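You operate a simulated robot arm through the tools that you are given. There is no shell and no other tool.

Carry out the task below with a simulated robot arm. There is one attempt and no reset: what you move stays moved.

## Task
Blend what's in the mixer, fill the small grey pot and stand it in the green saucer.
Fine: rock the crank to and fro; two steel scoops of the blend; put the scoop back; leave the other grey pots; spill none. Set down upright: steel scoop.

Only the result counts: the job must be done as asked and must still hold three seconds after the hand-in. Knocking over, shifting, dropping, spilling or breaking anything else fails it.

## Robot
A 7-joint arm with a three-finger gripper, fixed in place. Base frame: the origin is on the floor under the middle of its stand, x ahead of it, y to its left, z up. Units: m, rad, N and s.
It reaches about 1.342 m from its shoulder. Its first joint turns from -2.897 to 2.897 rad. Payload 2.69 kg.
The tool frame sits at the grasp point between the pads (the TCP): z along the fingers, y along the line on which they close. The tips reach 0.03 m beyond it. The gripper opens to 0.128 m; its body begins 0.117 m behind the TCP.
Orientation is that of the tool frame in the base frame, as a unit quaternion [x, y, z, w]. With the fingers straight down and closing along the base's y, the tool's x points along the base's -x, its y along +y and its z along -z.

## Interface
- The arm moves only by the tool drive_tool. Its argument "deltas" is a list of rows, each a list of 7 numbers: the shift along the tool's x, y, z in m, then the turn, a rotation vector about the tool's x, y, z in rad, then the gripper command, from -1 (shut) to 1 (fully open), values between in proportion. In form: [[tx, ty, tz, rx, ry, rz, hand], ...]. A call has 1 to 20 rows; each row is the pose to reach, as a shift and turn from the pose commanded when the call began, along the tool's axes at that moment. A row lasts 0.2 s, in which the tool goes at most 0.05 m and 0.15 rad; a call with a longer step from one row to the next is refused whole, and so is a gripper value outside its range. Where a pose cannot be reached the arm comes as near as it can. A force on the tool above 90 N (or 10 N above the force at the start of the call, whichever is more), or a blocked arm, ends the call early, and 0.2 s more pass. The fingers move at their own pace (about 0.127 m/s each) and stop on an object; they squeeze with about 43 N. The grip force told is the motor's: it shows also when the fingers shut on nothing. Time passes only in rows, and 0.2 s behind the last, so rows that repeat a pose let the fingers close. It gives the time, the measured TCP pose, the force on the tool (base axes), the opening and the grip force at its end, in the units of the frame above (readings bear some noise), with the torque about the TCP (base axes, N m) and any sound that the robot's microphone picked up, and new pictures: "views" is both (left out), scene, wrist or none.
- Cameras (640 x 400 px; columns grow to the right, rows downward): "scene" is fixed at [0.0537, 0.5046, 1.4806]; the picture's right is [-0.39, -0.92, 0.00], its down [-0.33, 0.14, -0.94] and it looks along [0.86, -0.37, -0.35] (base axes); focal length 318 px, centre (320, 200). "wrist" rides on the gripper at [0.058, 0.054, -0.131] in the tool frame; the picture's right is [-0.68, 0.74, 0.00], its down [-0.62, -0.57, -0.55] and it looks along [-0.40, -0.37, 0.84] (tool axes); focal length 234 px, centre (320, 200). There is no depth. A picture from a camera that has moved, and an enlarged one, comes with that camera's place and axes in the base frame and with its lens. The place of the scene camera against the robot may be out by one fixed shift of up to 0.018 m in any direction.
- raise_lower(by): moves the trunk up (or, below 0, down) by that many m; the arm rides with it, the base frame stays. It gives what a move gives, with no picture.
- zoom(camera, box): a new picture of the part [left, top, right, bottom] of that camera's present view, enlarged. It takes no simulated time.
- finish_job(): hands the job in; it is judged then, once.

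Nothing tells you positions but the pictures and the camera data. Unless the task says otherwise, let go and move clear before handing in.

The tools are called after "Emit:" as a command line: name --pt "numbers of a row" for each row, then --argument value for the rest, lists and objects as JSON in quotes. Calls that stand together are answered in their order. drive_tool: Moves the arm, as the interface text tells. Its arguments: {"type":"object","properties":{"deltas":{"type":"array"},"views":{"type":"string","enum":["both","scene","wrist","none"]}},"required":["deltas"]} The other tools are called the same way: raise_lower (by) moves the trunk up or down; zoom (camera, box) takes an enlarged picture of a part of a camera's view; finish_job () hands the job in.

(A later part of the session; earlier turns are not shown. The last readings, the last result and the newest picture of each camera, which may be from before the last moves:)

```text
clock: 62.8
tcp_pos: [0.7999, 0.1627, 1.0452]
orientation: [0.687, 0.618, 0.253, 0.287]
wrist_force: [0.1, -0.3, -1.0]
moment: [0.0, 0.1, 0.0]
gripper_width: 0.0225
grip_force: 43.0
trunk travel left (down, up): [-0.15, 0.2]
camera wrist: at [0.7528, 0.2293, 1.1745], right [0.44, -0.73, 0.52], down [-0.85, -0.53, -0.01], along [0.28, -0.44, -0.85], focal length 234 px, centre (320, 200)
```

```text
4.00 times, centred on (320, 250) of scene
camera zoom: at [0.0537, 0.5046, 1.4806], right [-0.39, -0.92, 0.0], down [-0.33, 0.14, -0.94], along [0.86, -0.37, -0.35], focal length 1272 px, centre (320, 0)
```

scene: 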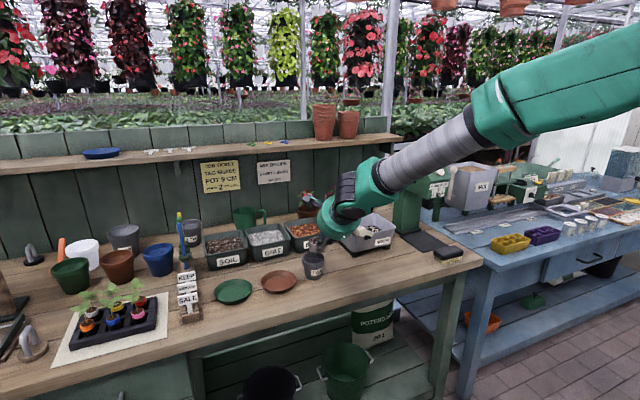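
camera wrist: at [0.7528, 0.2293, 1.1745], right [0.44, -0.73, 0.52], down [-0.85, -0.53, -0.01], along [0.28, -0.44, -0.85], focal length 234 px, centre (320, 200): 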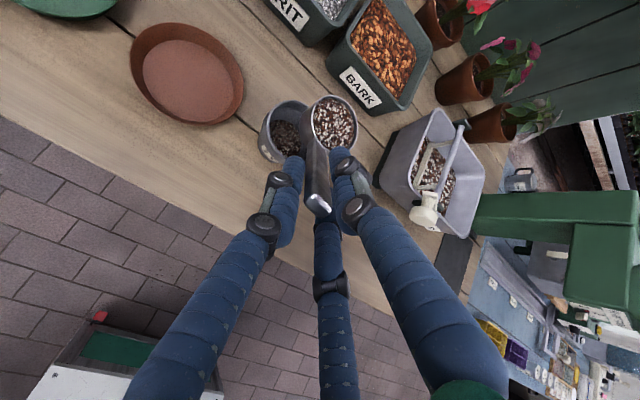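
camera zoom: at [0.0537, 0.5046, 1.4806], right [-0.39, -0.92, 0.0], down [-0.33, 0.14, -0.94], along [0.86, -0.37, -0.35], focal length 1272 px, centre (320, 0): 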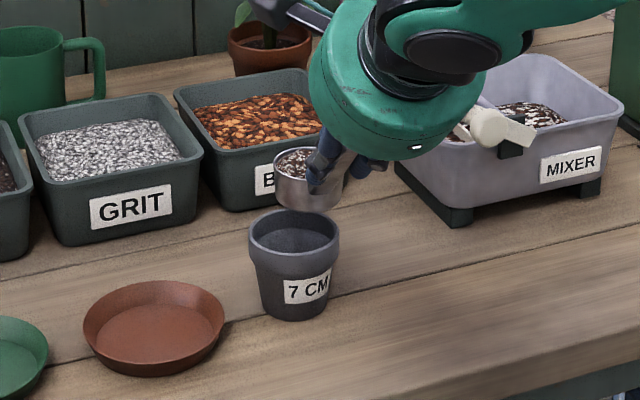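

Alignment matches the first pour. I'll repeat the same tipping motion, first to 30°.

Emit:
drive_tool --pt "0.0072 0.0016 -0.0036 0.0227 -0.091 -0.0916 -1" --pt "0.0146 0.002 -0.0053 0.0454 -0.1819 -0.1832 -1" --pt "0.0223 0.0008 -0.0044 0.0682 -0.2729 -0.2748 -1" --pt "0.0299 -0.0008 -0.003 0.0909 -0.3638 -0.3664 -1" --views "none"

Emit:
drive_tool --pt "0.002 -0.0026 0.0042 0.0114 -0.0455 -0.0458 -1" --pt "0.0041 -0.0052 0.0083 0.0227 -0.091 -0.0916 -1" --pt "0.0072 -0.0064 0.0114 0.0341 -0.1365 -0.1374 -1" --pt "0.0103 -0.0076 0.0144 0.0454 -0.1819 -0.1832 -1" --views "both"

Emit:
zoom --camera "scene" --box '[270, 200, 370, 300]'

Emit:
zoom --camera "wrist" --box '[200, 0, 400, 200]'

```text
clock: 63.8
tcp_pos: [0.8017, 0.1919, 1.0451]
orientation: [0.61, 0.681, 0.041, 0.403]
wrist_force: [-0.2, 0.4, -1.4]
moment: [0.05, 0.06, 0.05]
gripper_width: 0.0224
grip_force: 42.6
trunk travel left (down, up): [-0.15, 0.2]
```

```text
clock: 64.8
tcp_pos: [0.8041, 0.1931, 1.0254]
orientation: [0.556, 0.695, -0.066, 0.452]
wrist_force: [-0.7, -0.7, -0.5]
moment: [0.08, 0.08, 0.0]
gripper_width: 0.0228
grip_force: 42.6
trunk travel left (down, up): [-0.15, 0.2]
camera wrist: at [0.7779, 0.3343, 1.0827], right [0.6, -0.21, 0.78], down [-0.79, -0.32, 0.52], along [0.14, -0.92, -0.36], focal length 234 px, centre (320, 200)
```

scene: 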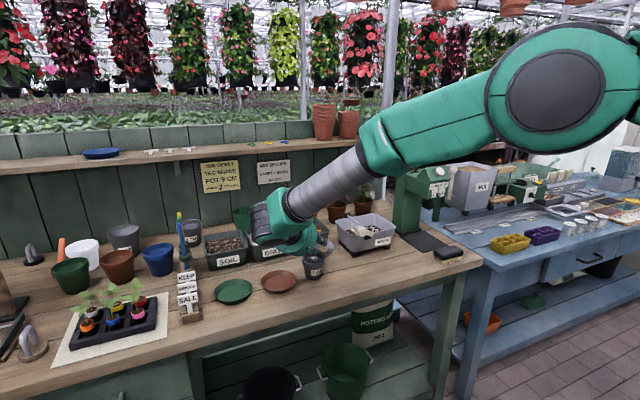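
wrist: 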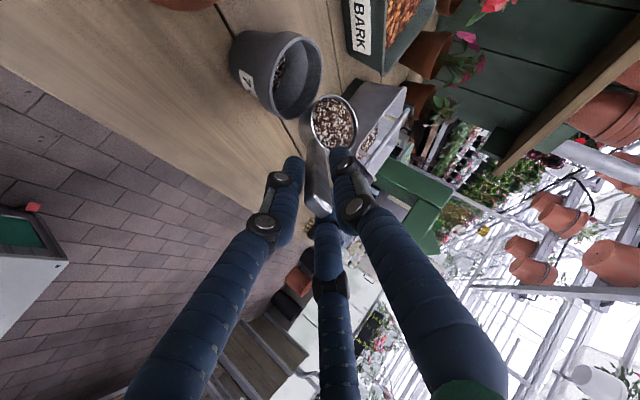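

```text
4.00 times, centred on (320, 250) of scene
camera zoom: at [0.0537, 0.5046, 1.4806], right [-0.39, -0.92, 0.0], down [-0.33, 0.14, -0.94], along [0.86, -0.37, -0.35], focal length 1272 px, centre (320, 0)
```

zoom: 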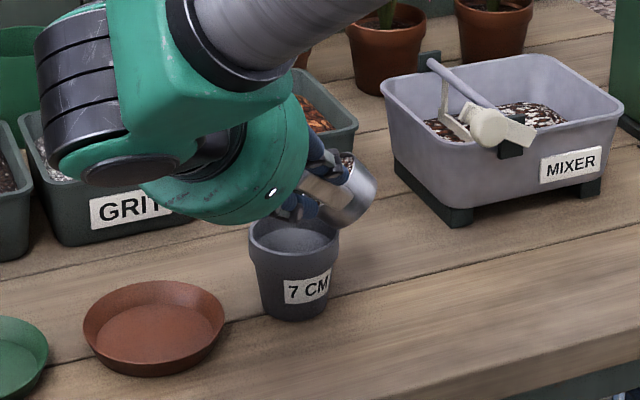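

```text
2.00 times, centred on (300, 100) of wrist
camera zoom: at [0.7779, 0.3343, 1.0827], right [0.6, -0.21, 0.78], down [-0.79, -0.32, 0.52], along [0.14, -0.92, -0.36], focal length 468 px, centre (360, 400)
```

zoom: 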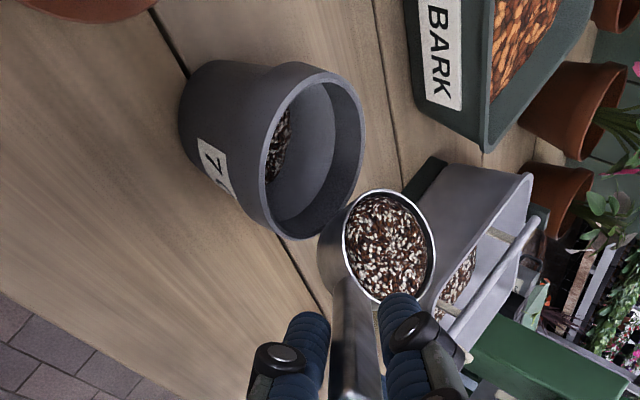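

Same geometry as the first pour. I'll tip on through 60° to 75° slowly.

Emit:
drive_tool --pt "0.005 0.0011 0.0001 0.0114 -0.0455 -0.0458 -1" --pt "0.0101 0.0023 0.0002 0.0227 -0.091 -0.0916 -1" --pt "0.015 0.0039 -0.0002 0.0341 -0.1365 -0.1374 -1" --pt "0.02 0.0055 -0.0006 0.0454 -0.1819 -0.1832 -1" --views "none"

Emit:
drive_tool --pt "0.0045 0.0021 -0.001 0.0114 -0.0455 -0.0458 -1" --pt "0.009 0.0043 -0.002 0.0227 -0.091 -0.0916 -1" --pt "0.0134 0.006 -0.0026 0.0341 -0.1365 -0.1374 -1" --pt "0.0179 0.0076 -0.0031 0.0454 -0.1819 -0.1832 -1" --views "both"

Emit:
zoom --camera "scene" --box '[270, 200, 370, 300]'

Emit:
zoom --camera "wrist" --box '[200, 0, 400, 200]'

```text
clock: 65.8
tcp_pos: [0.8086, 0.2101, 1.0137]
orientation: [0.492, 0.697, -0.174, 0.492]
wrist_force: [0.3, 0.1, -0.4]
moment: [0.07, 0.06, 0.01]
gripper_width: 0.0227
grip_force: 43.2
trunk travel left (down, up): [-0.15, 0.2]
```

```text
clock: 66.8
tcp_pos: [0.812, 0.2243, 1.0026]
orientation: [0.42, 0.688, -0.277, 0.523]
wrist_force: [0.4, -0.8, -0.8]
moment: [0.09, 0.03, 0.02]
gripper_width: 0.0224
grip_force: 43.0
trunk travel left (down, up): [-0.15, 0.2]
camera wrist: at [0.7895, 0.3768, 0.9886], right [0.71, 0.17, 0.69], down [-0.7, -0.01, 0.72], along [0.13, -0.99, 0.11], focal length 234 px, centre (320, 200)
```

scene: 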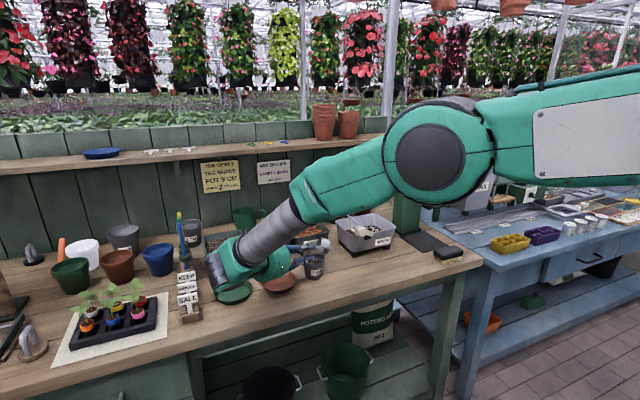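
wrist: 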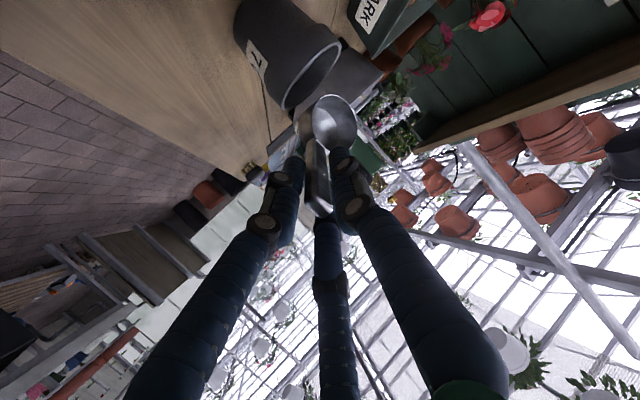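

```text
4.00 times, centred on (320, 250) of scene
camera zoom: at [0.0537, 0.5046, 1.4806], right [-0.39, -0.92, 0.0], down [-0.33, 0.14, -0.94], along [0.86, -0.37, -0.35], focal length 1272 px, centre (320, 0)
```

zoom: 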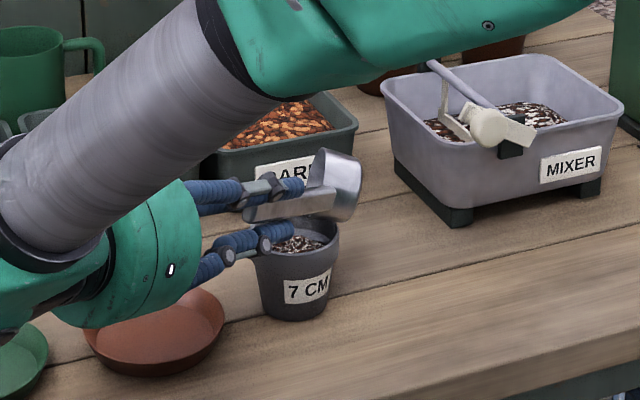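

```text
2.00 times, centred on (300, 100) of wrist
camera zoom: at [0.7895, 0.3768, 0.9886], right [0.71, 0.17, 0.69], down [-0.7, -0.01, 0.72], along [0.13, -0.99, 0.11], focal length 468 px, centre (360, 400)
```

zoom: 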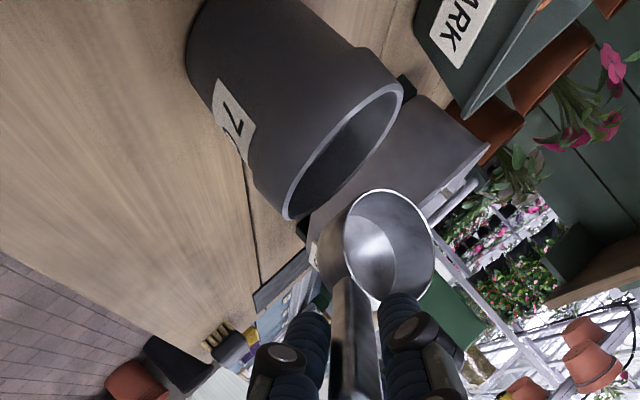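

The second scoop went in: the pot now shows blend near its top and the cup is empty. I'll raise and level the scoop again.

Emit:
drive_tool --pt "-0.0285 0.002 -0.0091 0 0 0 -1" --pt "-0.0404 -0.0003 -0.0098 -0.0227 0.091 0.0916 -1" --pt "-0.0518 -0.0031 -0.0098 -0.0454 0.1819 0.1832 -1" --pt "-0.0628 -0.0065 -0.0092 -0.0682 0.2729 0.2748 -1" --pt "-0.0732 -0.0104 -0.0079 -0.0909 0.3638 0.3664 -1" --pt "-0.0829 -0.0147 -0.006 -0.1136 0.4548 0.458 -1" --pt "-0.0918 -0.0193 -0.0037 -0.1364 0.5458 0.5495 -1" --pt "-0.0952 -0.0245 0.0006 -0.1591 0.6367 0.6411 -1" --pt "-0.0976 -0.0299 0.0054 -0.1818 0.7277 0.7327 -1" --pt "-0.0991 -0.0353 0.0104 -0.2045 0.8186 0.8243 -1" --pt "-0.0996 -0.0407 0.0156 -0.2273 0.9096 0.9159 -1" --views "both"

Emit:
zoom --camera "wrist" --box '[200, 40, 400, 240]'

Emit:
zoom --camera "scene" --box '[270, 200, 370, 300]'

```text
clock: 69.2
tcp_pos: [0.7963, 0.1629, 1.0907]
orientation: [0.688, 0.616, 0.255, 0.286]
wrist_force: [0.3, 0.4, -1.2]
moment: [-0.03, 0.08, -0.01]
gripper_width: 0.0225
grip_force: 43.0
trunk travel left (down, up): [-0.15, 0.2]
camera wrist: at [0.7479, 0.2287, 1.2197], right [0.44, -0.73, 0.52], down [-0.85, -0.53, -0.01], along [0.28, -0.44, -0.85], focal length 234 px, centre (320, 200)
```

scene: 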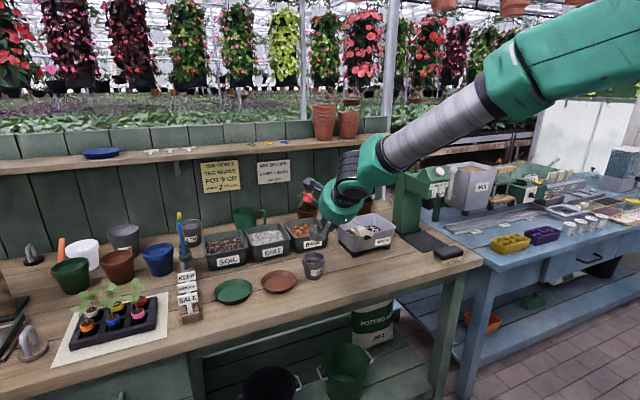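
wrist: 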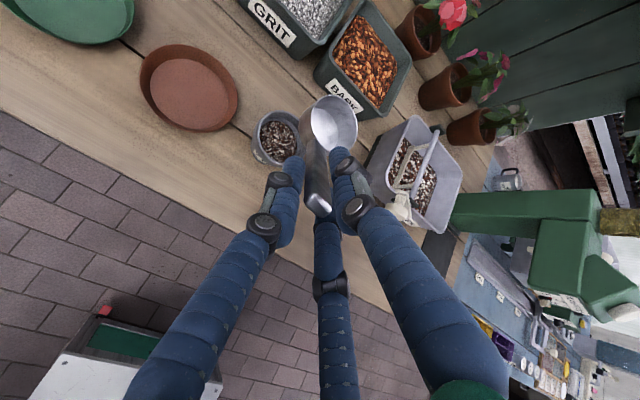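

```text
2.00 times, centred on (300, 140) of wrist
camera zoom: at [0.7479, 0.2287, 1.2197], right [0.44, -0.73, 0.52], down [-0.85, -0.53, -0.01], along [0.28, -0.44, -0.85], focal length 468 px, centre (360, 320)
```

zoom: 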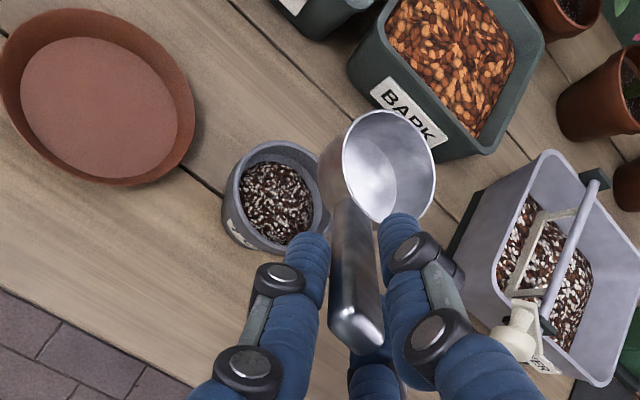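

```text
4.00 times, centred on (320, 250) of scene
camera zoom: at [0.0537, 0.5046, 1.4806], right [-0.39, -0.92, 0.0], down [-0.33, 0.14, -0.94], along [0.86, -0.37, -0.35], focal length 1272 px, centre (320, 0)
```

zoom: 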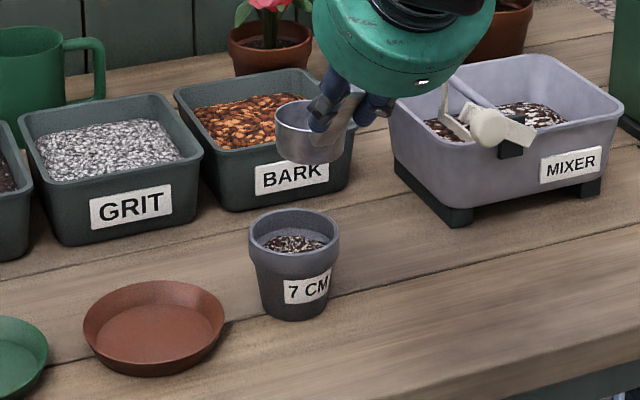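

The pot holds both scoops, neatly below its rim with no spill. Now I'll carry the empty scoop back above its original spot and lower it close to the bench.

Emit:
drive_tool --pt "-0.0225 0.0049 0.016 0 0 0 -1" --pt "-0.0451 0.0097 0.032 0 0 0 -1" --pt "-0.0677 0.0146 0.0479 0 0 0 -1" --pt "-0.0902 0.0194 0.0639 0 0 0 -1" --pt "-0.09 0.0002 0.083 0 0 0 -1" --pt "-0.0899 -0.019 0.102 0 0 0 -1" --pt "-0.0898 -0.0382 0.1211 0 0 0 -1" --pt "-0.0897 -0.051 0.1338 0 0 0 -1" --views "both"

Emit:
zoom --camera "wrist" --box '[200, 80, 440, 260]'

Emit:
zoom --camera "scene" --box '[290, 200, 430, 300]'

```text
clock: 71.0
tcp_pos: [0.8434, 0.0669, 0.9598]
orientation: [0.687, 0.617, 0.255, 0.286]
wrist_force: [-0.1, 0.4, -0.6]
moment: [-0.04, 0.09, -0.01]
gripper_width: 0.0225
grip_force: 43.3
trunk travel left (down, up): [-0.15, 0.2]
camera wrist: at [0.7953, 0.1336, 1.0898], right [0.44, -0.73, 0.52], down [-0.85, -0.53, -0.01], along [0.28, -0.44, -0.85], focal length 234 px, centre (320, 200)
```

scene: 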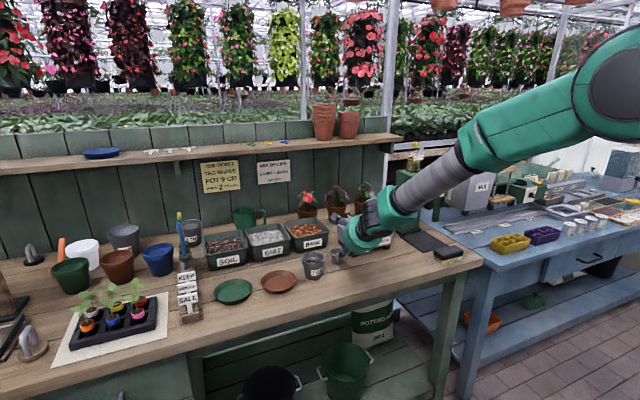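
wrist: 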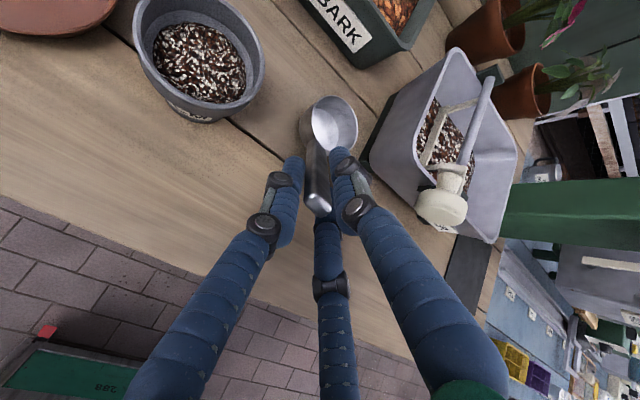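

```text
2.22 times, centred on (320, 170) of wrist
camera zoom: at [0.7953, 0.1336, 1.0898], right [0.44, -0.73, 0.52], down [-0.85, -0.53, -0.01], along [0.28, -0.44, -0.85], focal length 520 px, centre (320, 267)
```

zoom: 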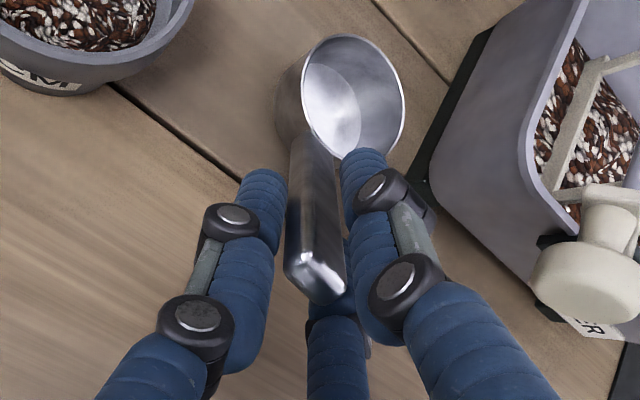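

```text
4.00 times, centred on (360, 250) of scene
camera zoom: at [0.0537, 0.5046, 1.4806], right [-0.39, -0.92, 0.0], down [-0.33, 0.14, -0.94], along [0.86, -0.37, -0.35], focal length 1272 px, centre (160, 0)
```

zoom: 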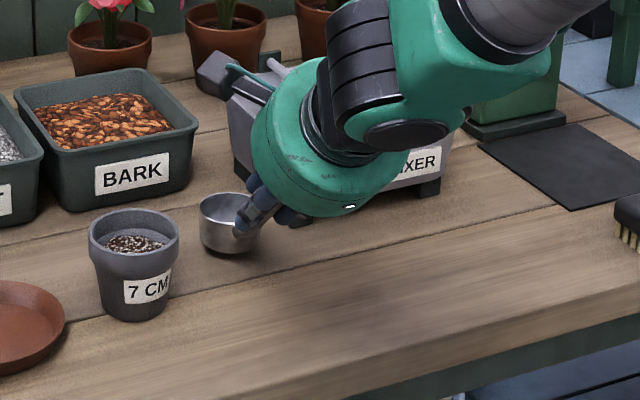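

The scoop hovers about 1 cm above its spot, unchanged in the grip. I'll lower the last centimetre gently and watch the force.

Emit:
drive_tool --pt "-0.0001 -0.0022 0.0027 0 0 0 -1" --pt "-0.0002 -0.0044 0.0053 0 0 0 -1" --pt "-0.0002 -0.0058 0.0069 0 0 0 -1" --pt "-0.0002 -0.0068 0.0081 0 0 0 -1" --views "both"

Emit:
zoom --camera "wrist" --box '[200, 80, 440, 260]'

Emit:
zoom --camera "scene" --box '[310, 230, 380, 280]'

```text
clock: 72.0
tcp_pos: [0.8447, 0.0663, 0.9504]
orientation: [0.687, 0.618, 0.253, 0.286]
wrist_force: [-1.7, 1.3, 5.8]
moment: [-0.11, -0.4, 0.04]
gripper_width: 0.0225
grip_force: 42.4
trunk travel left (down, up): [-0.15, 0.2]
camera wrist: at [0.7972, 0.1325, 1.0806], right [0.45, -0.73, 0.52], down [-0.85, -0.53, -0.01], along [0.28, -0.44, -0.85], focal length 234 px, centre (320, 200)
```

scene: 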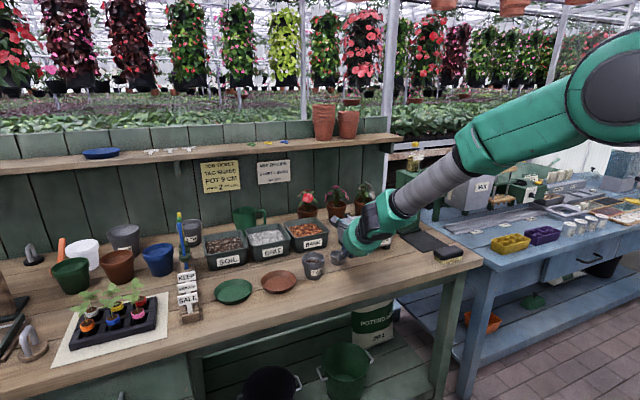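
wrist: 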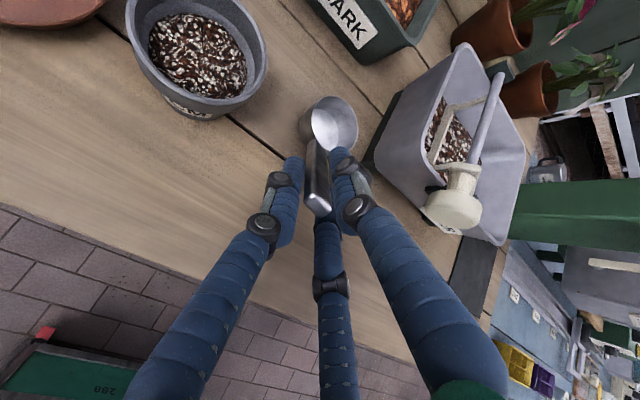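

```text
2.22 times, centred on (320, 170) of wrist
camera zoom: at [0.7972, 0.1325, 1.0806], right [0.45, -0.73, 0.52], down [-0.85, -0.53, -0.01], along [0.28, -0.44, -0.85], focal length 520 px, centre (320, 267)
```

zoom: 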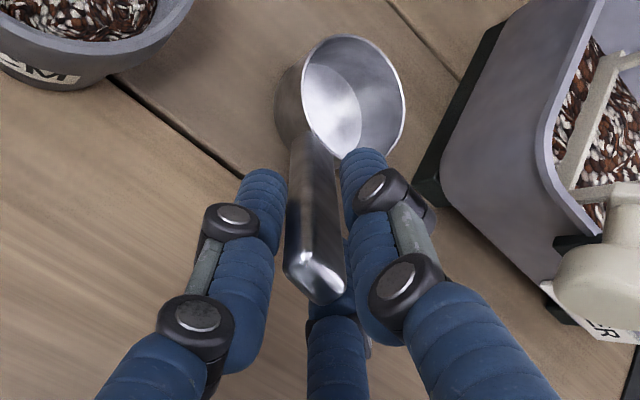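

```text
8.00 times, centred on (345, 255) of scene
camera zoom: at [0.0537, 0.5046, 1.4806], right [-0.39, -0.92, 0.0], down [-0.33, 0.14, -0.94], along [0.86, -0.37, -0.35], focal length 2545 px, centre (120, -240)
```

zoom: 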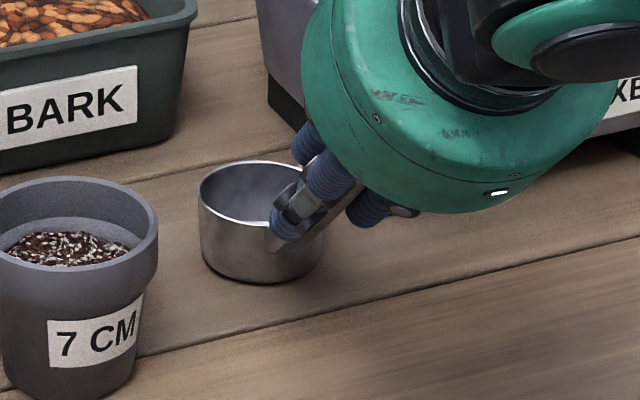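

The cup touches the bench with about 6 N. I'll open the fingers gradually to let it settle upright, without moving the hand.

Emit:
drive_tool --pt "0 0 0 0 0 0 -0.62" --pt "0 0 0 0 0 0 -0.55" --pt "0 0 0 0 0 0 -0.45" --pt "0 0 0 0 0 0 -0.3" --pt "0 0 0 0 0 0 -0.1" --pt "0 0 0 0 0 0 -0.06" --views "both"

Emit:
zoom --camera "wrist" --box '[200, 80, 440, 260]'

Emit:
zoom --camera "scene" --box '[310, 230, 380, 280]'

```text
clock: 73.4
tcp_pos: [0.8448, 0.0663, 0.9486]
orientation: [0.688, 0.618, 0.253, 0.284]
wrist_force: [-0.5, 0.1, -0.5]
moment: [-0.01, -0.02, -0.01]
gripper_width: 0.06
grip_force: 0.1
trunk travel left (down, up): [-0.15, 0.2]
camera wrist: at [0.7971, 0.1323, 1.0791], right [0.45, -0.73, 0.52], down [-0.85, -0.53, -0.01], along [0.28, -0.44, -0.85], focal length 234 px, centre (320, 200)
```

scene: 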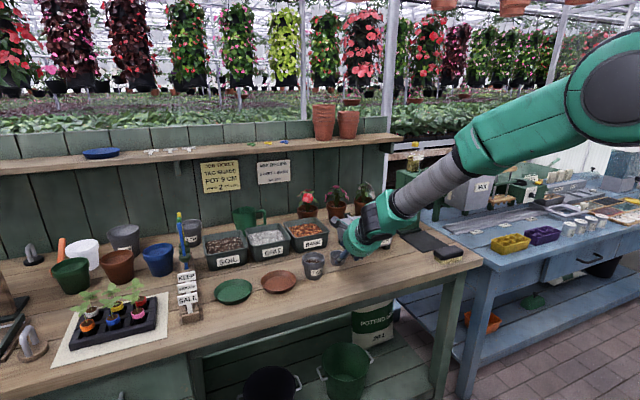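
wrist: 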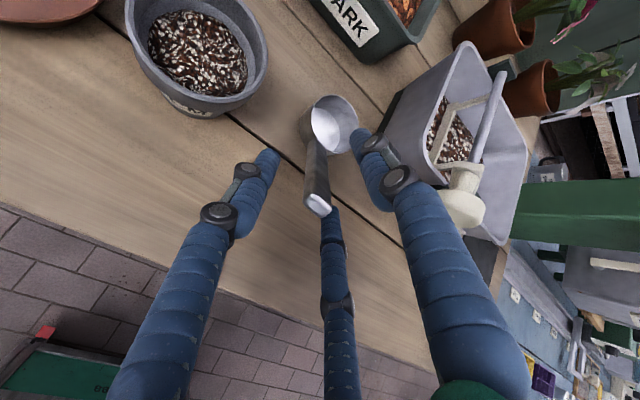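

```text
2.22 times, centred on (320, 170) of wrist
camera zoom: at [0.7971, 0.1323, 1.0791], right [0.45, -0.73, 0.52], down [-0.85, -0.53, -0.01], along [0.28, -0.44, -0.85], focal length 520 px, centre (320, 267)
```

zoom: 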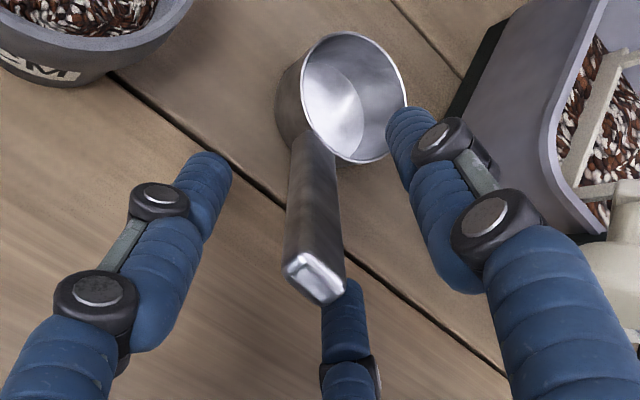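

```text
8.00 times, centred on (345, 255) of scene
camera zoom: at [0.0537, 0.5046, 1.4806], right [-0.39, -0.92, 0.0], down [-0.33, 0.14, -0.94], along [0.86, -0.37, -0.35], focal length 2545 px, centre (120, -240)
```

zoom: 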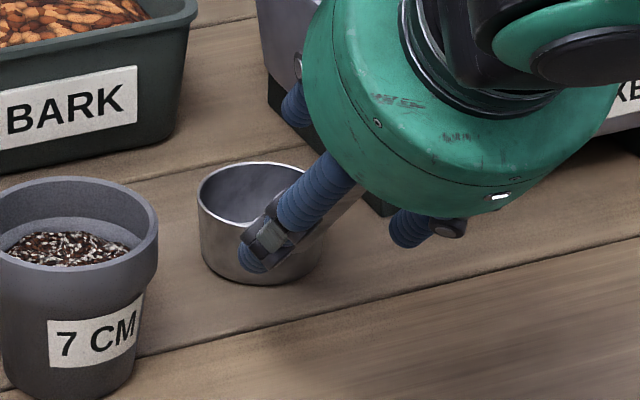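

The scoop stands free and upright within a few millimetres of its old spot. I'll back the hand off along the handle and check.

Emit:
drive_tool --pt "0 0 -0.02 0 0 0 -0.06" --pt "0 0 -0.05 0 0 0 -0.06" --pt "0 0 -0.085 0 0 0 -0.06" --pt "0 0 -0.125 0 0 0 -0.06" --pt "0 0.03 -0.15 0 0 0 -0.06" --views "both"

Emit:
zoom --camera "wrist" --box '[160, 0, 440, 200]'

Emit:
zoom --camera "scene" --box '[200, 220, 400, 320]'

```text
clock: 74.6
tcp_pos: [0.759, 0.0754, 1.0765]
orientation: [0.688, 0.617, 0.254, 0.286]
wrist_force: [-0.5, 0.5, -0.3]
moment: [0.03, -0.03, 0.0]
gripper_width: 0.0603
grip_force: 0.1
trunk travel left (down, up): [-0.15, 0.2]
camera wrist: at [0.7106, 0.1403, 1.207], right [0.44, -0.73, 0.52], down [-0.85, -0.53, -0.01], along [0.28, -0.44, -0.85], focal length 234 px, centre (320, 200)
```

scene: 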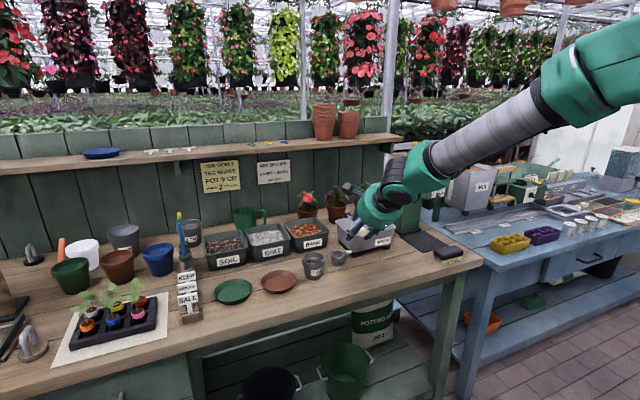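
wrist: 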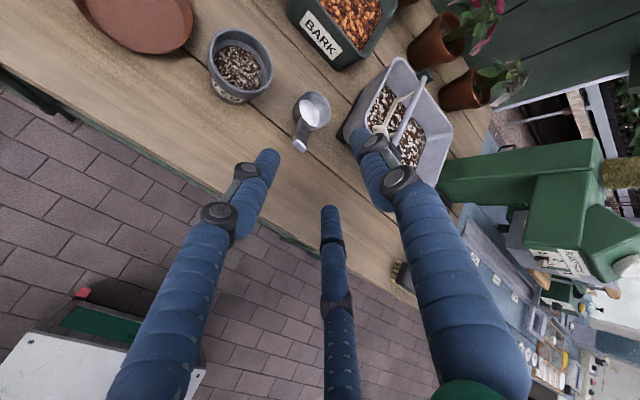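

```text
2.00 times, centred on (300, 100) of wrist
camera zoom: at [0.7106, 0.1403, 1.207], right [0.44, -0.73, 0.52], down [-0.85, -0.53, -0.01], along [0.28, -0.44, -0.85], focal length 468 px, centre (360, 400)
```

zoom: 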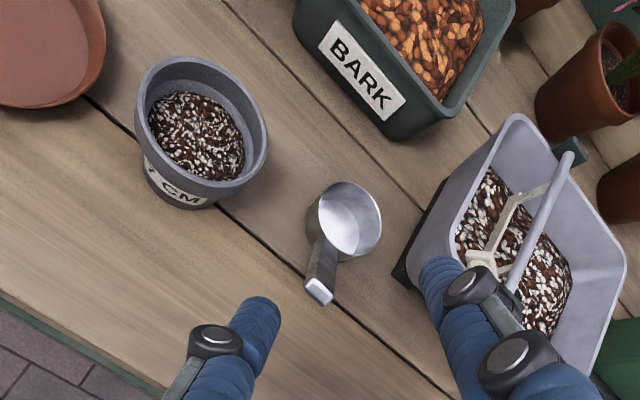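

```text
3.20 times, centred on (300, 270) of scene
camera zoom: at [0.0537, 0.5046, 1.4806], right [-0.39, -0.92, 0.0], down [-0.33, 0.14, -0.94], along [0.86, -0.37, -0.35], focal length 1018 px, centre (384, -24)
```

zoom: 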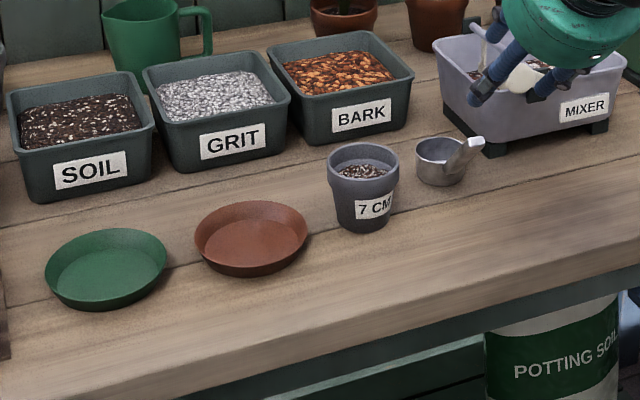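

The scoop is back and the pot is full. Now I'll turn the hand to point straight down over the pot, with the fingers arranged to stay clear of the scoop, tubs and (later) the tag rack.

Emit:
drive_tool --pt "0.0158 0.012 0.0113 0.1087 0.0363 -0.0854 0.2" --pt "0.0317 0.0241 0.0226 0.2174 0.0727 -0.1707 0.4" --pt "0.0475 0.0361 0.0339 0.3261 0.109 -0.2561 0.56" --pt "0.0634 0.0482 0.0453 0.4348 0.1453 -0.3414 0.56" --pt "0.0792 0.0602 0.0566 0.5435 0.1816 -0.4268 0.56" --pt "0.0951 0.0723 0.0679 0.6522 0.218 -0.5121 0.56" --pt "0.1109 0.0843 0.0792 0.7609 0.2543 -0.5975 0.56" --views "both"

Emit:
zoom --camera "wrist" --box '[200, 80, 440, 280]'

Emit:
zoom --camera "scene" --box '[250, 160, 390, 300]'

```text
clock: 76.2
tcp_pos: [0.8864, 0.1725, 1.0785]
orientation: [0.499, 0.867, -0.002, -0.003]
wrist_force: [-0.4, 0.3, -0.7]
moment: [-0.02, -0.03, 0.0]
gripper_width: 0.0998
grip_force: 0.1
trunk travel left (down, up): [-0.15, 0.2]
camera wrist: at [0.9047, 0.2521, 1.2089], right [0.98, -0.22, -0.01], down [-0.18, -0.82, 0.55], along [-0.12, -0.53, -0.84], focal length 234 px, centre (320, 200)
```

scene: 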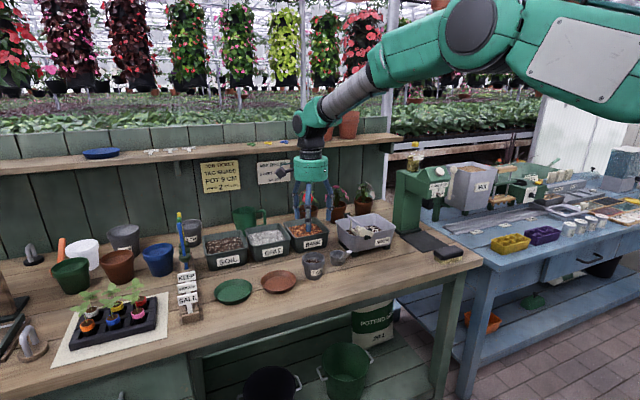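
wrist: 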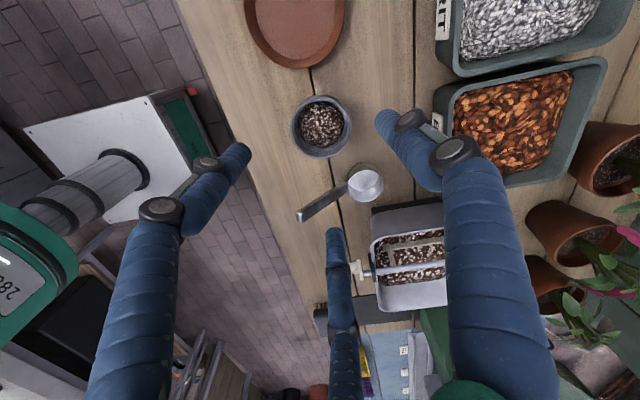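

```text
2.00 times, centred on (320, 180) of wrist
camera zoom: at [0.9047, 0.2521, 1.2089], right [0.98, -0.22, -0.01], down [-0.18, -0.82, 0.55], along [-0.12, -0.53, -0.84], focal length 468 px, centre (320, 240)
```

zoom: 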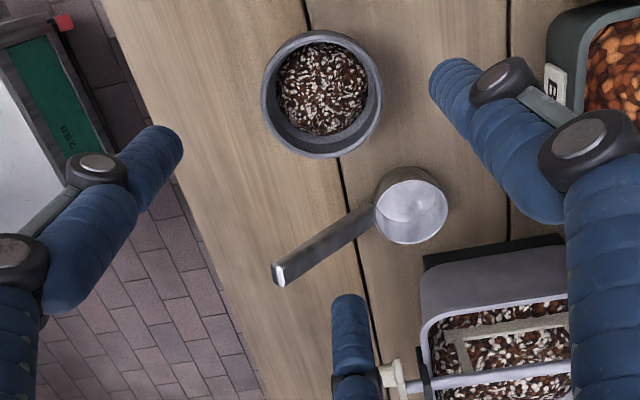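

```text
2.86 times, centred on (320, 230) of scene
camera zoom: at [0.0537, 0.5046, 1.4806], right [-0.39, -0.92, 0.0], down [-0.33, 0.14, -0.94], along [0.86, -0.37, -0.35], focal length 909 px, centre (320, 114)
```

zoom: 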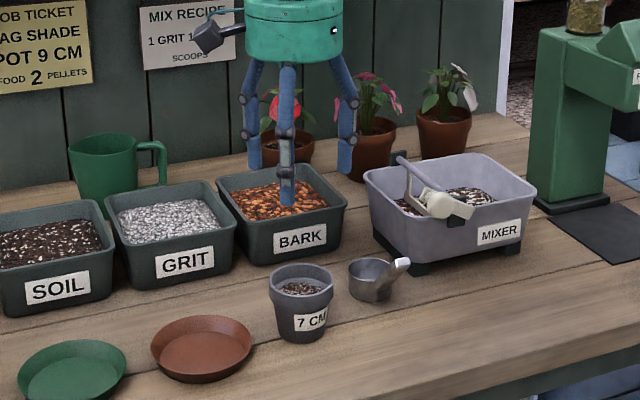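

The fingers will come down around the pot with one finger on the right, clear of the scoop. The pot rim centre is at (0.887, 0.174), z ≈ 0.92. I'll lower to just above, check, then go down.

Emit:
drive_tool --pt "0.0005 0.0005 0.035 0 0 0 0.56" --pt "0.0008 0.0006 0.07 0 0 0 0.56" --pt "0.0008 0.0006 0.1 0 0 0 0.56" --views "both"

Emit:
zoom --camera "wrist" --box '[200, 60, 440, 280]'

Emit:
zoom --camera "scene" --box '[250, 180, 390, 300]'

```text
clock: 77.0
tcp_pos: [0.8882, 0.1761, 0.9778]
orientation: [0.5, 0.866, -0.001, -0.001]
wrist_force: [1.1, -0.4, -0.2]
moment: [-0.02, 0.04, 0.0]
gripper_width: 0.0998
grip_force: 0.0
trunk travel left (down, up): [-0.15, 0.2]
camera wrist: at [0.9056, 0.254, 1.11], right [0.98, -0.22, 0.0], down [-0.18, -0.82, 0.55], along [-0.12, -0.53, -0.84], focal length 234 px, centre (320, 200)
```

scene: 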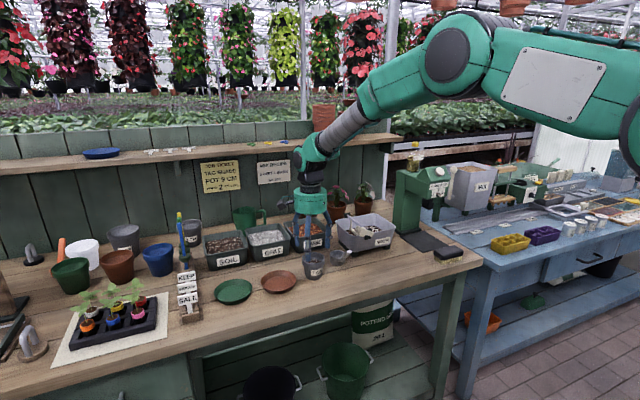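
wrist: 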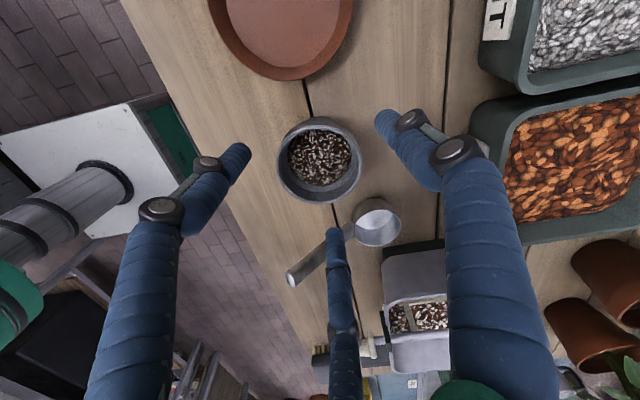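

```text
1.82 times, centred on (320, 170) of wrist
camera zoom: at [0.9056, 0.254, 1.11], right [0.98, -0.22, 0.0], down [-0.18, -0.82, 0.55], along [-0.12, -0.53, -0.84], focal length 426 px, centre (320, 254)
```

zoom: 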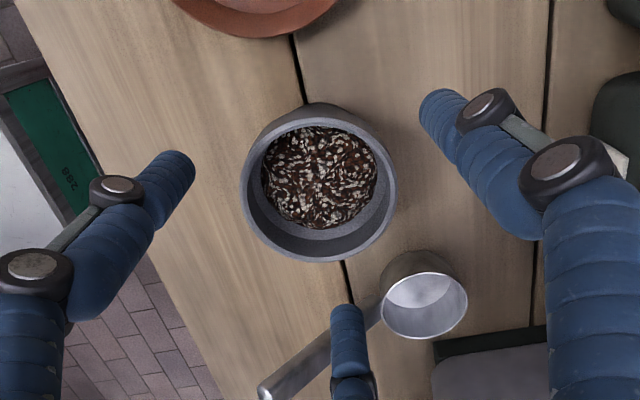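

```text
3.33 times, centred on (320, 240) of scene
camera zoom: at [0.0537, 0.5046, 1.4806], right [-0.39, -0.92, 0.0], down [-0.33, 0.14, -0.94], along [0.86, -0.37, -0.35], focal length 1060 px, centre (320, 67)
```

zoom: 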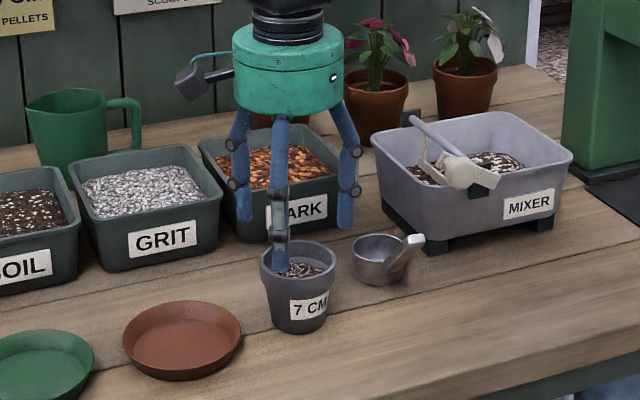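

Alignment is within 2–3 mm. I'll lower the open fingers around the pot, then close gently.

Emit:
drive_tool --pt "0 0 0.025 0 0 0 0.56" --pt "0 0 0.05 0 0 0 0.56" --pt "0 0 0.068 0 0 0 0.56" --views "both"

Emit:
zoom --camera "wrist" --box '[200, 60, 440, 280]'

Emit:
zoom --camera "scene" --box '[260, 200, 380, 300]'

```text
clock: 77.8
tcp_pos: [0.8884, 0.1746, 0.9117]
orientation: [0.5, 0.866, 0.001, -0.002]
wrist_force: [0.3, -0.7, 0.5]
moment: [-0.01, 0.01, -0.01]
gripper_width: 0.0997
grip_force: 0.1
trunk travel left (down, up): [-0.15, 0.2]
camera wrist: at [0.9052, 0.2534, 1.0418], right [0.98, -0.22, 0.0], down [-0.18, -0.82, 0.55], along [-0.12, -0.53, -0.84], focal length 234 px, centre (320, 200)
```

scene: 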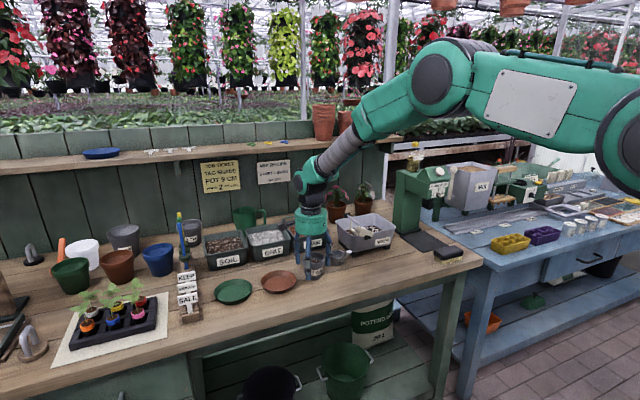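
wrist: 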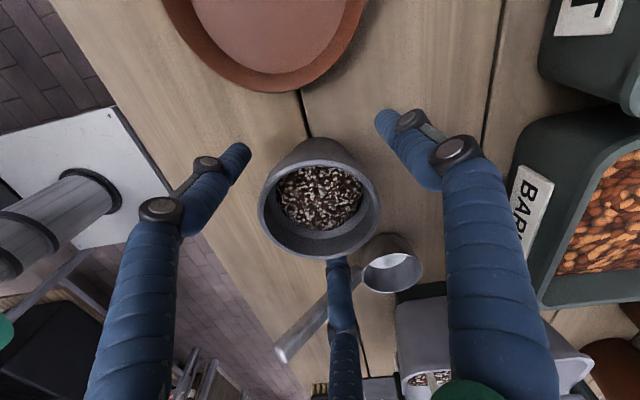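

```text
1.82 times, centred on (320, 170) of wrist
camera zoom: at [0.9052, 0.2534, 1.0418], right [0.98, -0.22, 0.0], down [-0.18, -0.82, 0.55], along [-0.12, -0.53, -0.84], focal length 426 px, centre (320, 254)
```

zoom: 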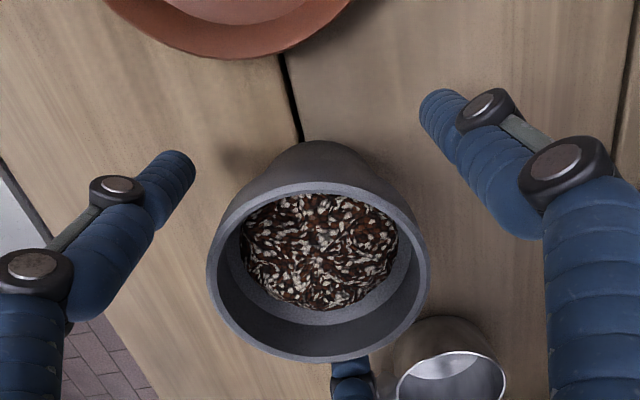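

```text
4.00 times, centred on (320, 250) of scene
camera zoom: at [0.0537, 0.5046, 1.4806], right [-0.39, -0.92, 0.0], down [-0.33, 0.14, -0.94], along [0.86, -0.37, -0.35], focal length 1272 px, centre (320, 0)
```

zoom: 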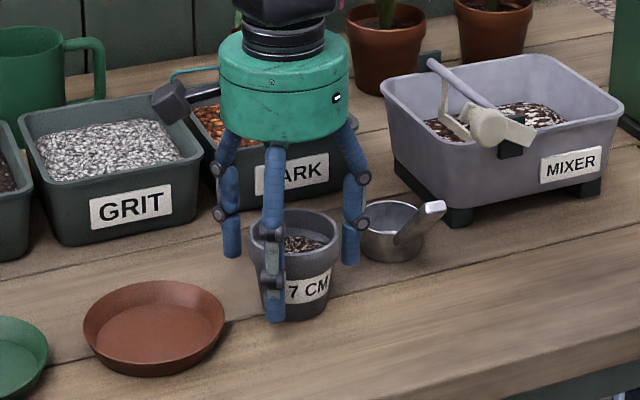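

The pot sits centred between the fingers. I'll close gradually and check the grip before lifting.

Emit:
drive_tool --pt "0 0 0 0 0 0 0.4" --pt "0 0 0 0 0 0 0.28" --pt "0 0 0 0 0 0 0.2" --pt "0 0 0 0 0 0 0.12" --pt "0 0 0 0 0 0 0.0" --pt "0 0 0 0 0 0 -0.5" --pt "0 0 0 0 0 0 -1" --views "both"

Emit:
zoom --camera "wrist" --box '[200, 60, 440, 280]'

Emit:
zoom --camera "scene" --box '[260, 200, 380, 300]'

```text
clock: 79.4
tcp_pos: [0.889, 0.1746, 0.9131]
orientation: [0.5, 0.866, 0.0, -0.001]
wrist_force: [-0.2, 0.1, 0.3]
moment: [0.05, -0.02, 0.01]
gripper_width: 0.0707
grip_force: 42.9
trunk travel left (down, up): [-0.15, 0.2]
camera wrist: at [0.905, 0.2534, 1.0424], right [0.98, -0.22, 0.0], down [-0.18, -0.82, 0.55], along [-0.12, -0.53, -0.84], focal length 234 px, centre (320, 200)
```

scene: 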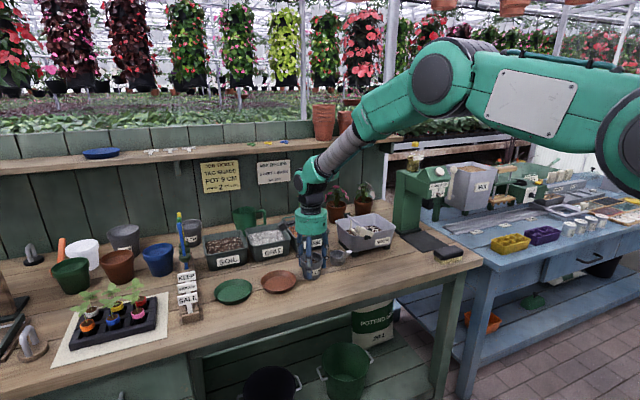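
wrist: 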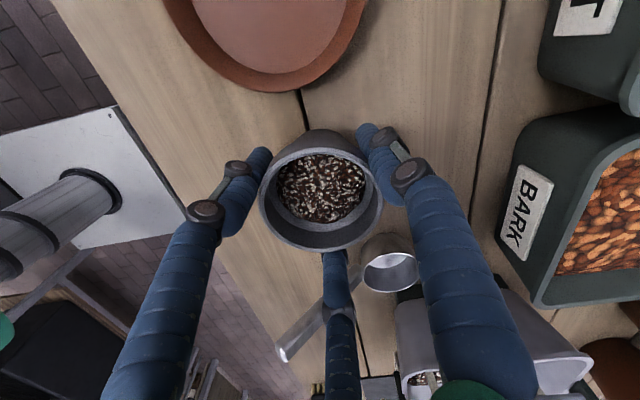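

```text
1.82 times, centred on (320, 170) of wrist
camera zoom: at [0.905, 0.2534, 1.0424], right [0.98, -0.22, 0.0], down [-0.18, -0.82, 0.55], along [-0.12, -0.53, -0.84], focal length 426 px, centre (320, 254)
```

zoom: 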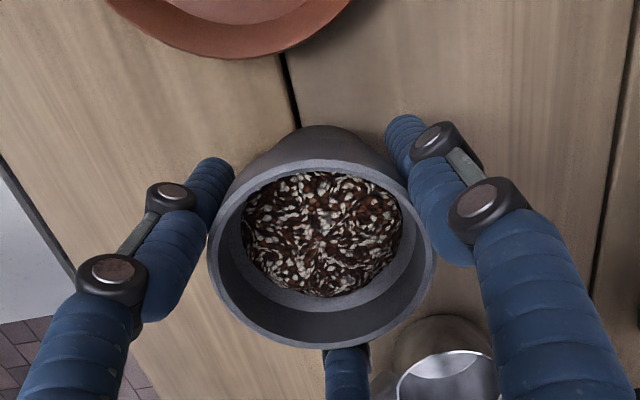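

```text
4.00 times, centred on (320, 250) of scene
camera zoom: at [0.0537, 0.5046, 1.4806], right [-0.39, -0.92, 0.0], down [-0.33, 0.14, -0.94], along [0.86, -0.37, -0.35], focal length 1272 px, centre (320, 0)
```

zoom: 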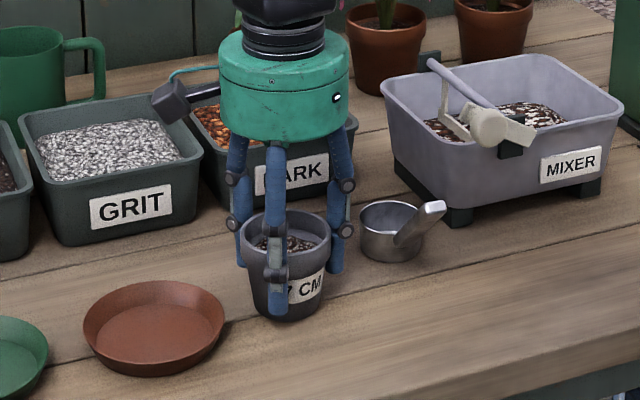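

The pot is gripped at about 71 mm with 43 N and looks upright. I'll lift it slowly straight up.

Emit:
drive_tool --pt "0 0 -0.01 0 0 0 -1" --pt "0 0 -0.025 0 0 0 -1" --pt "0 0 -0.045 0 0 0 -1" --pt "0 0 -0.065 0 0 0 -1" --pt "0 0 -0.085 0 0 0 -1" --pt "0 0 -0.1 0 0 0 -1" --views "both"

Emit:
zoom --camera "wrist" --box '[200, 60, 440, 280]'

Emit:
zoom --camera "scene" --box '[250, 170, 390, 300]'

```text
clock: 80.8
tcp_pos: [0.8877, 0.1731, 1.0111]
orientation: [0.5, 0.866, 0.0, -0.002]
wrist_force: [0.2, 0.7, -1.5]
moment: [0.03, 0.03, 0.03]
gripper_width: 0.0705
grip_force: 43.9
trunk travel left (down, up): [-0.15, 0.2]
camera wrist: at [0.9052, 0.2526, 1.1424], right [0.98, -0.22, 0.0], down [-0.18, -0.82, 0.55], along [-0.12, -0.53, -0.84], focal length 234 px, centre (320, 200)
```

scene: 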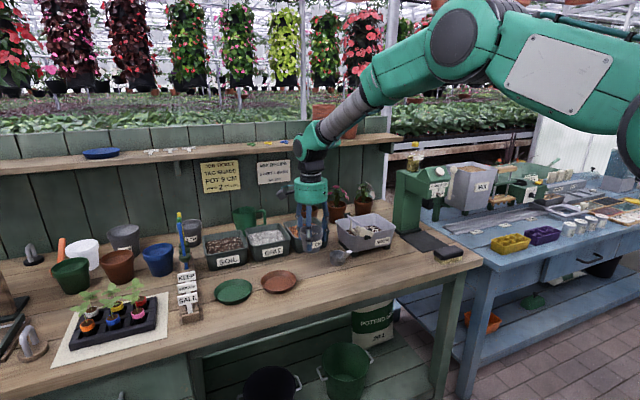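
wrist: 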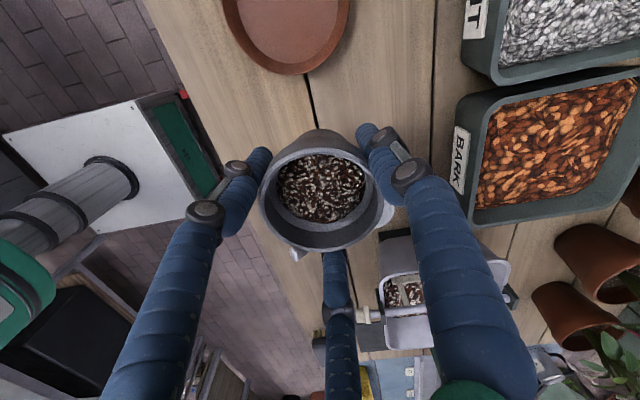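

```text
1.82 times, centred on (320, 170) of wrist
camera zoom: at [0.9052, 0.2526, 1.1424], right [0.98, -0.22, 0.0], down [-0.18, -0.82, 0.55], along [-0.12, -0.53, -0.84], focal length 426 px, centre (320, 254)
```

zoom: 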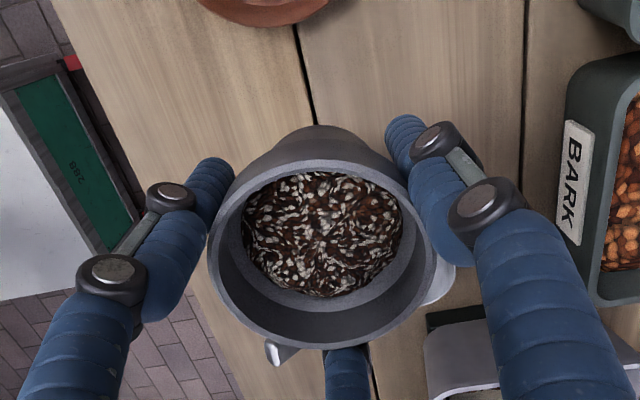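

```text
3.08 times, centred on (320, 235) of scene
camera zoom: at [0.0537, 0.5046, 1.4806], right [-0.39, -0.92, 0.0], down [-0.33, 0.14, -0.94], along [0.86, -0.37, -0.35], focal length 979 px, centre (320, 92)
```

zoom: 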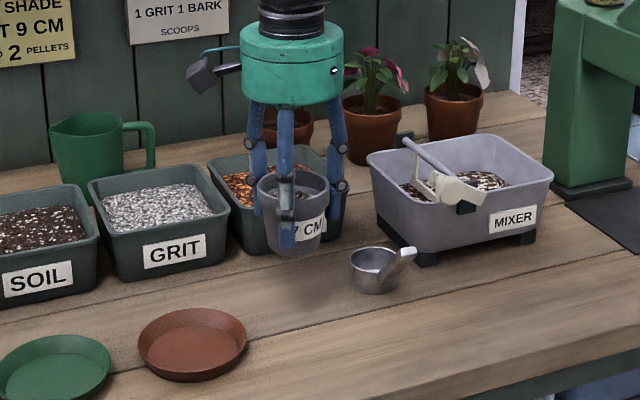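

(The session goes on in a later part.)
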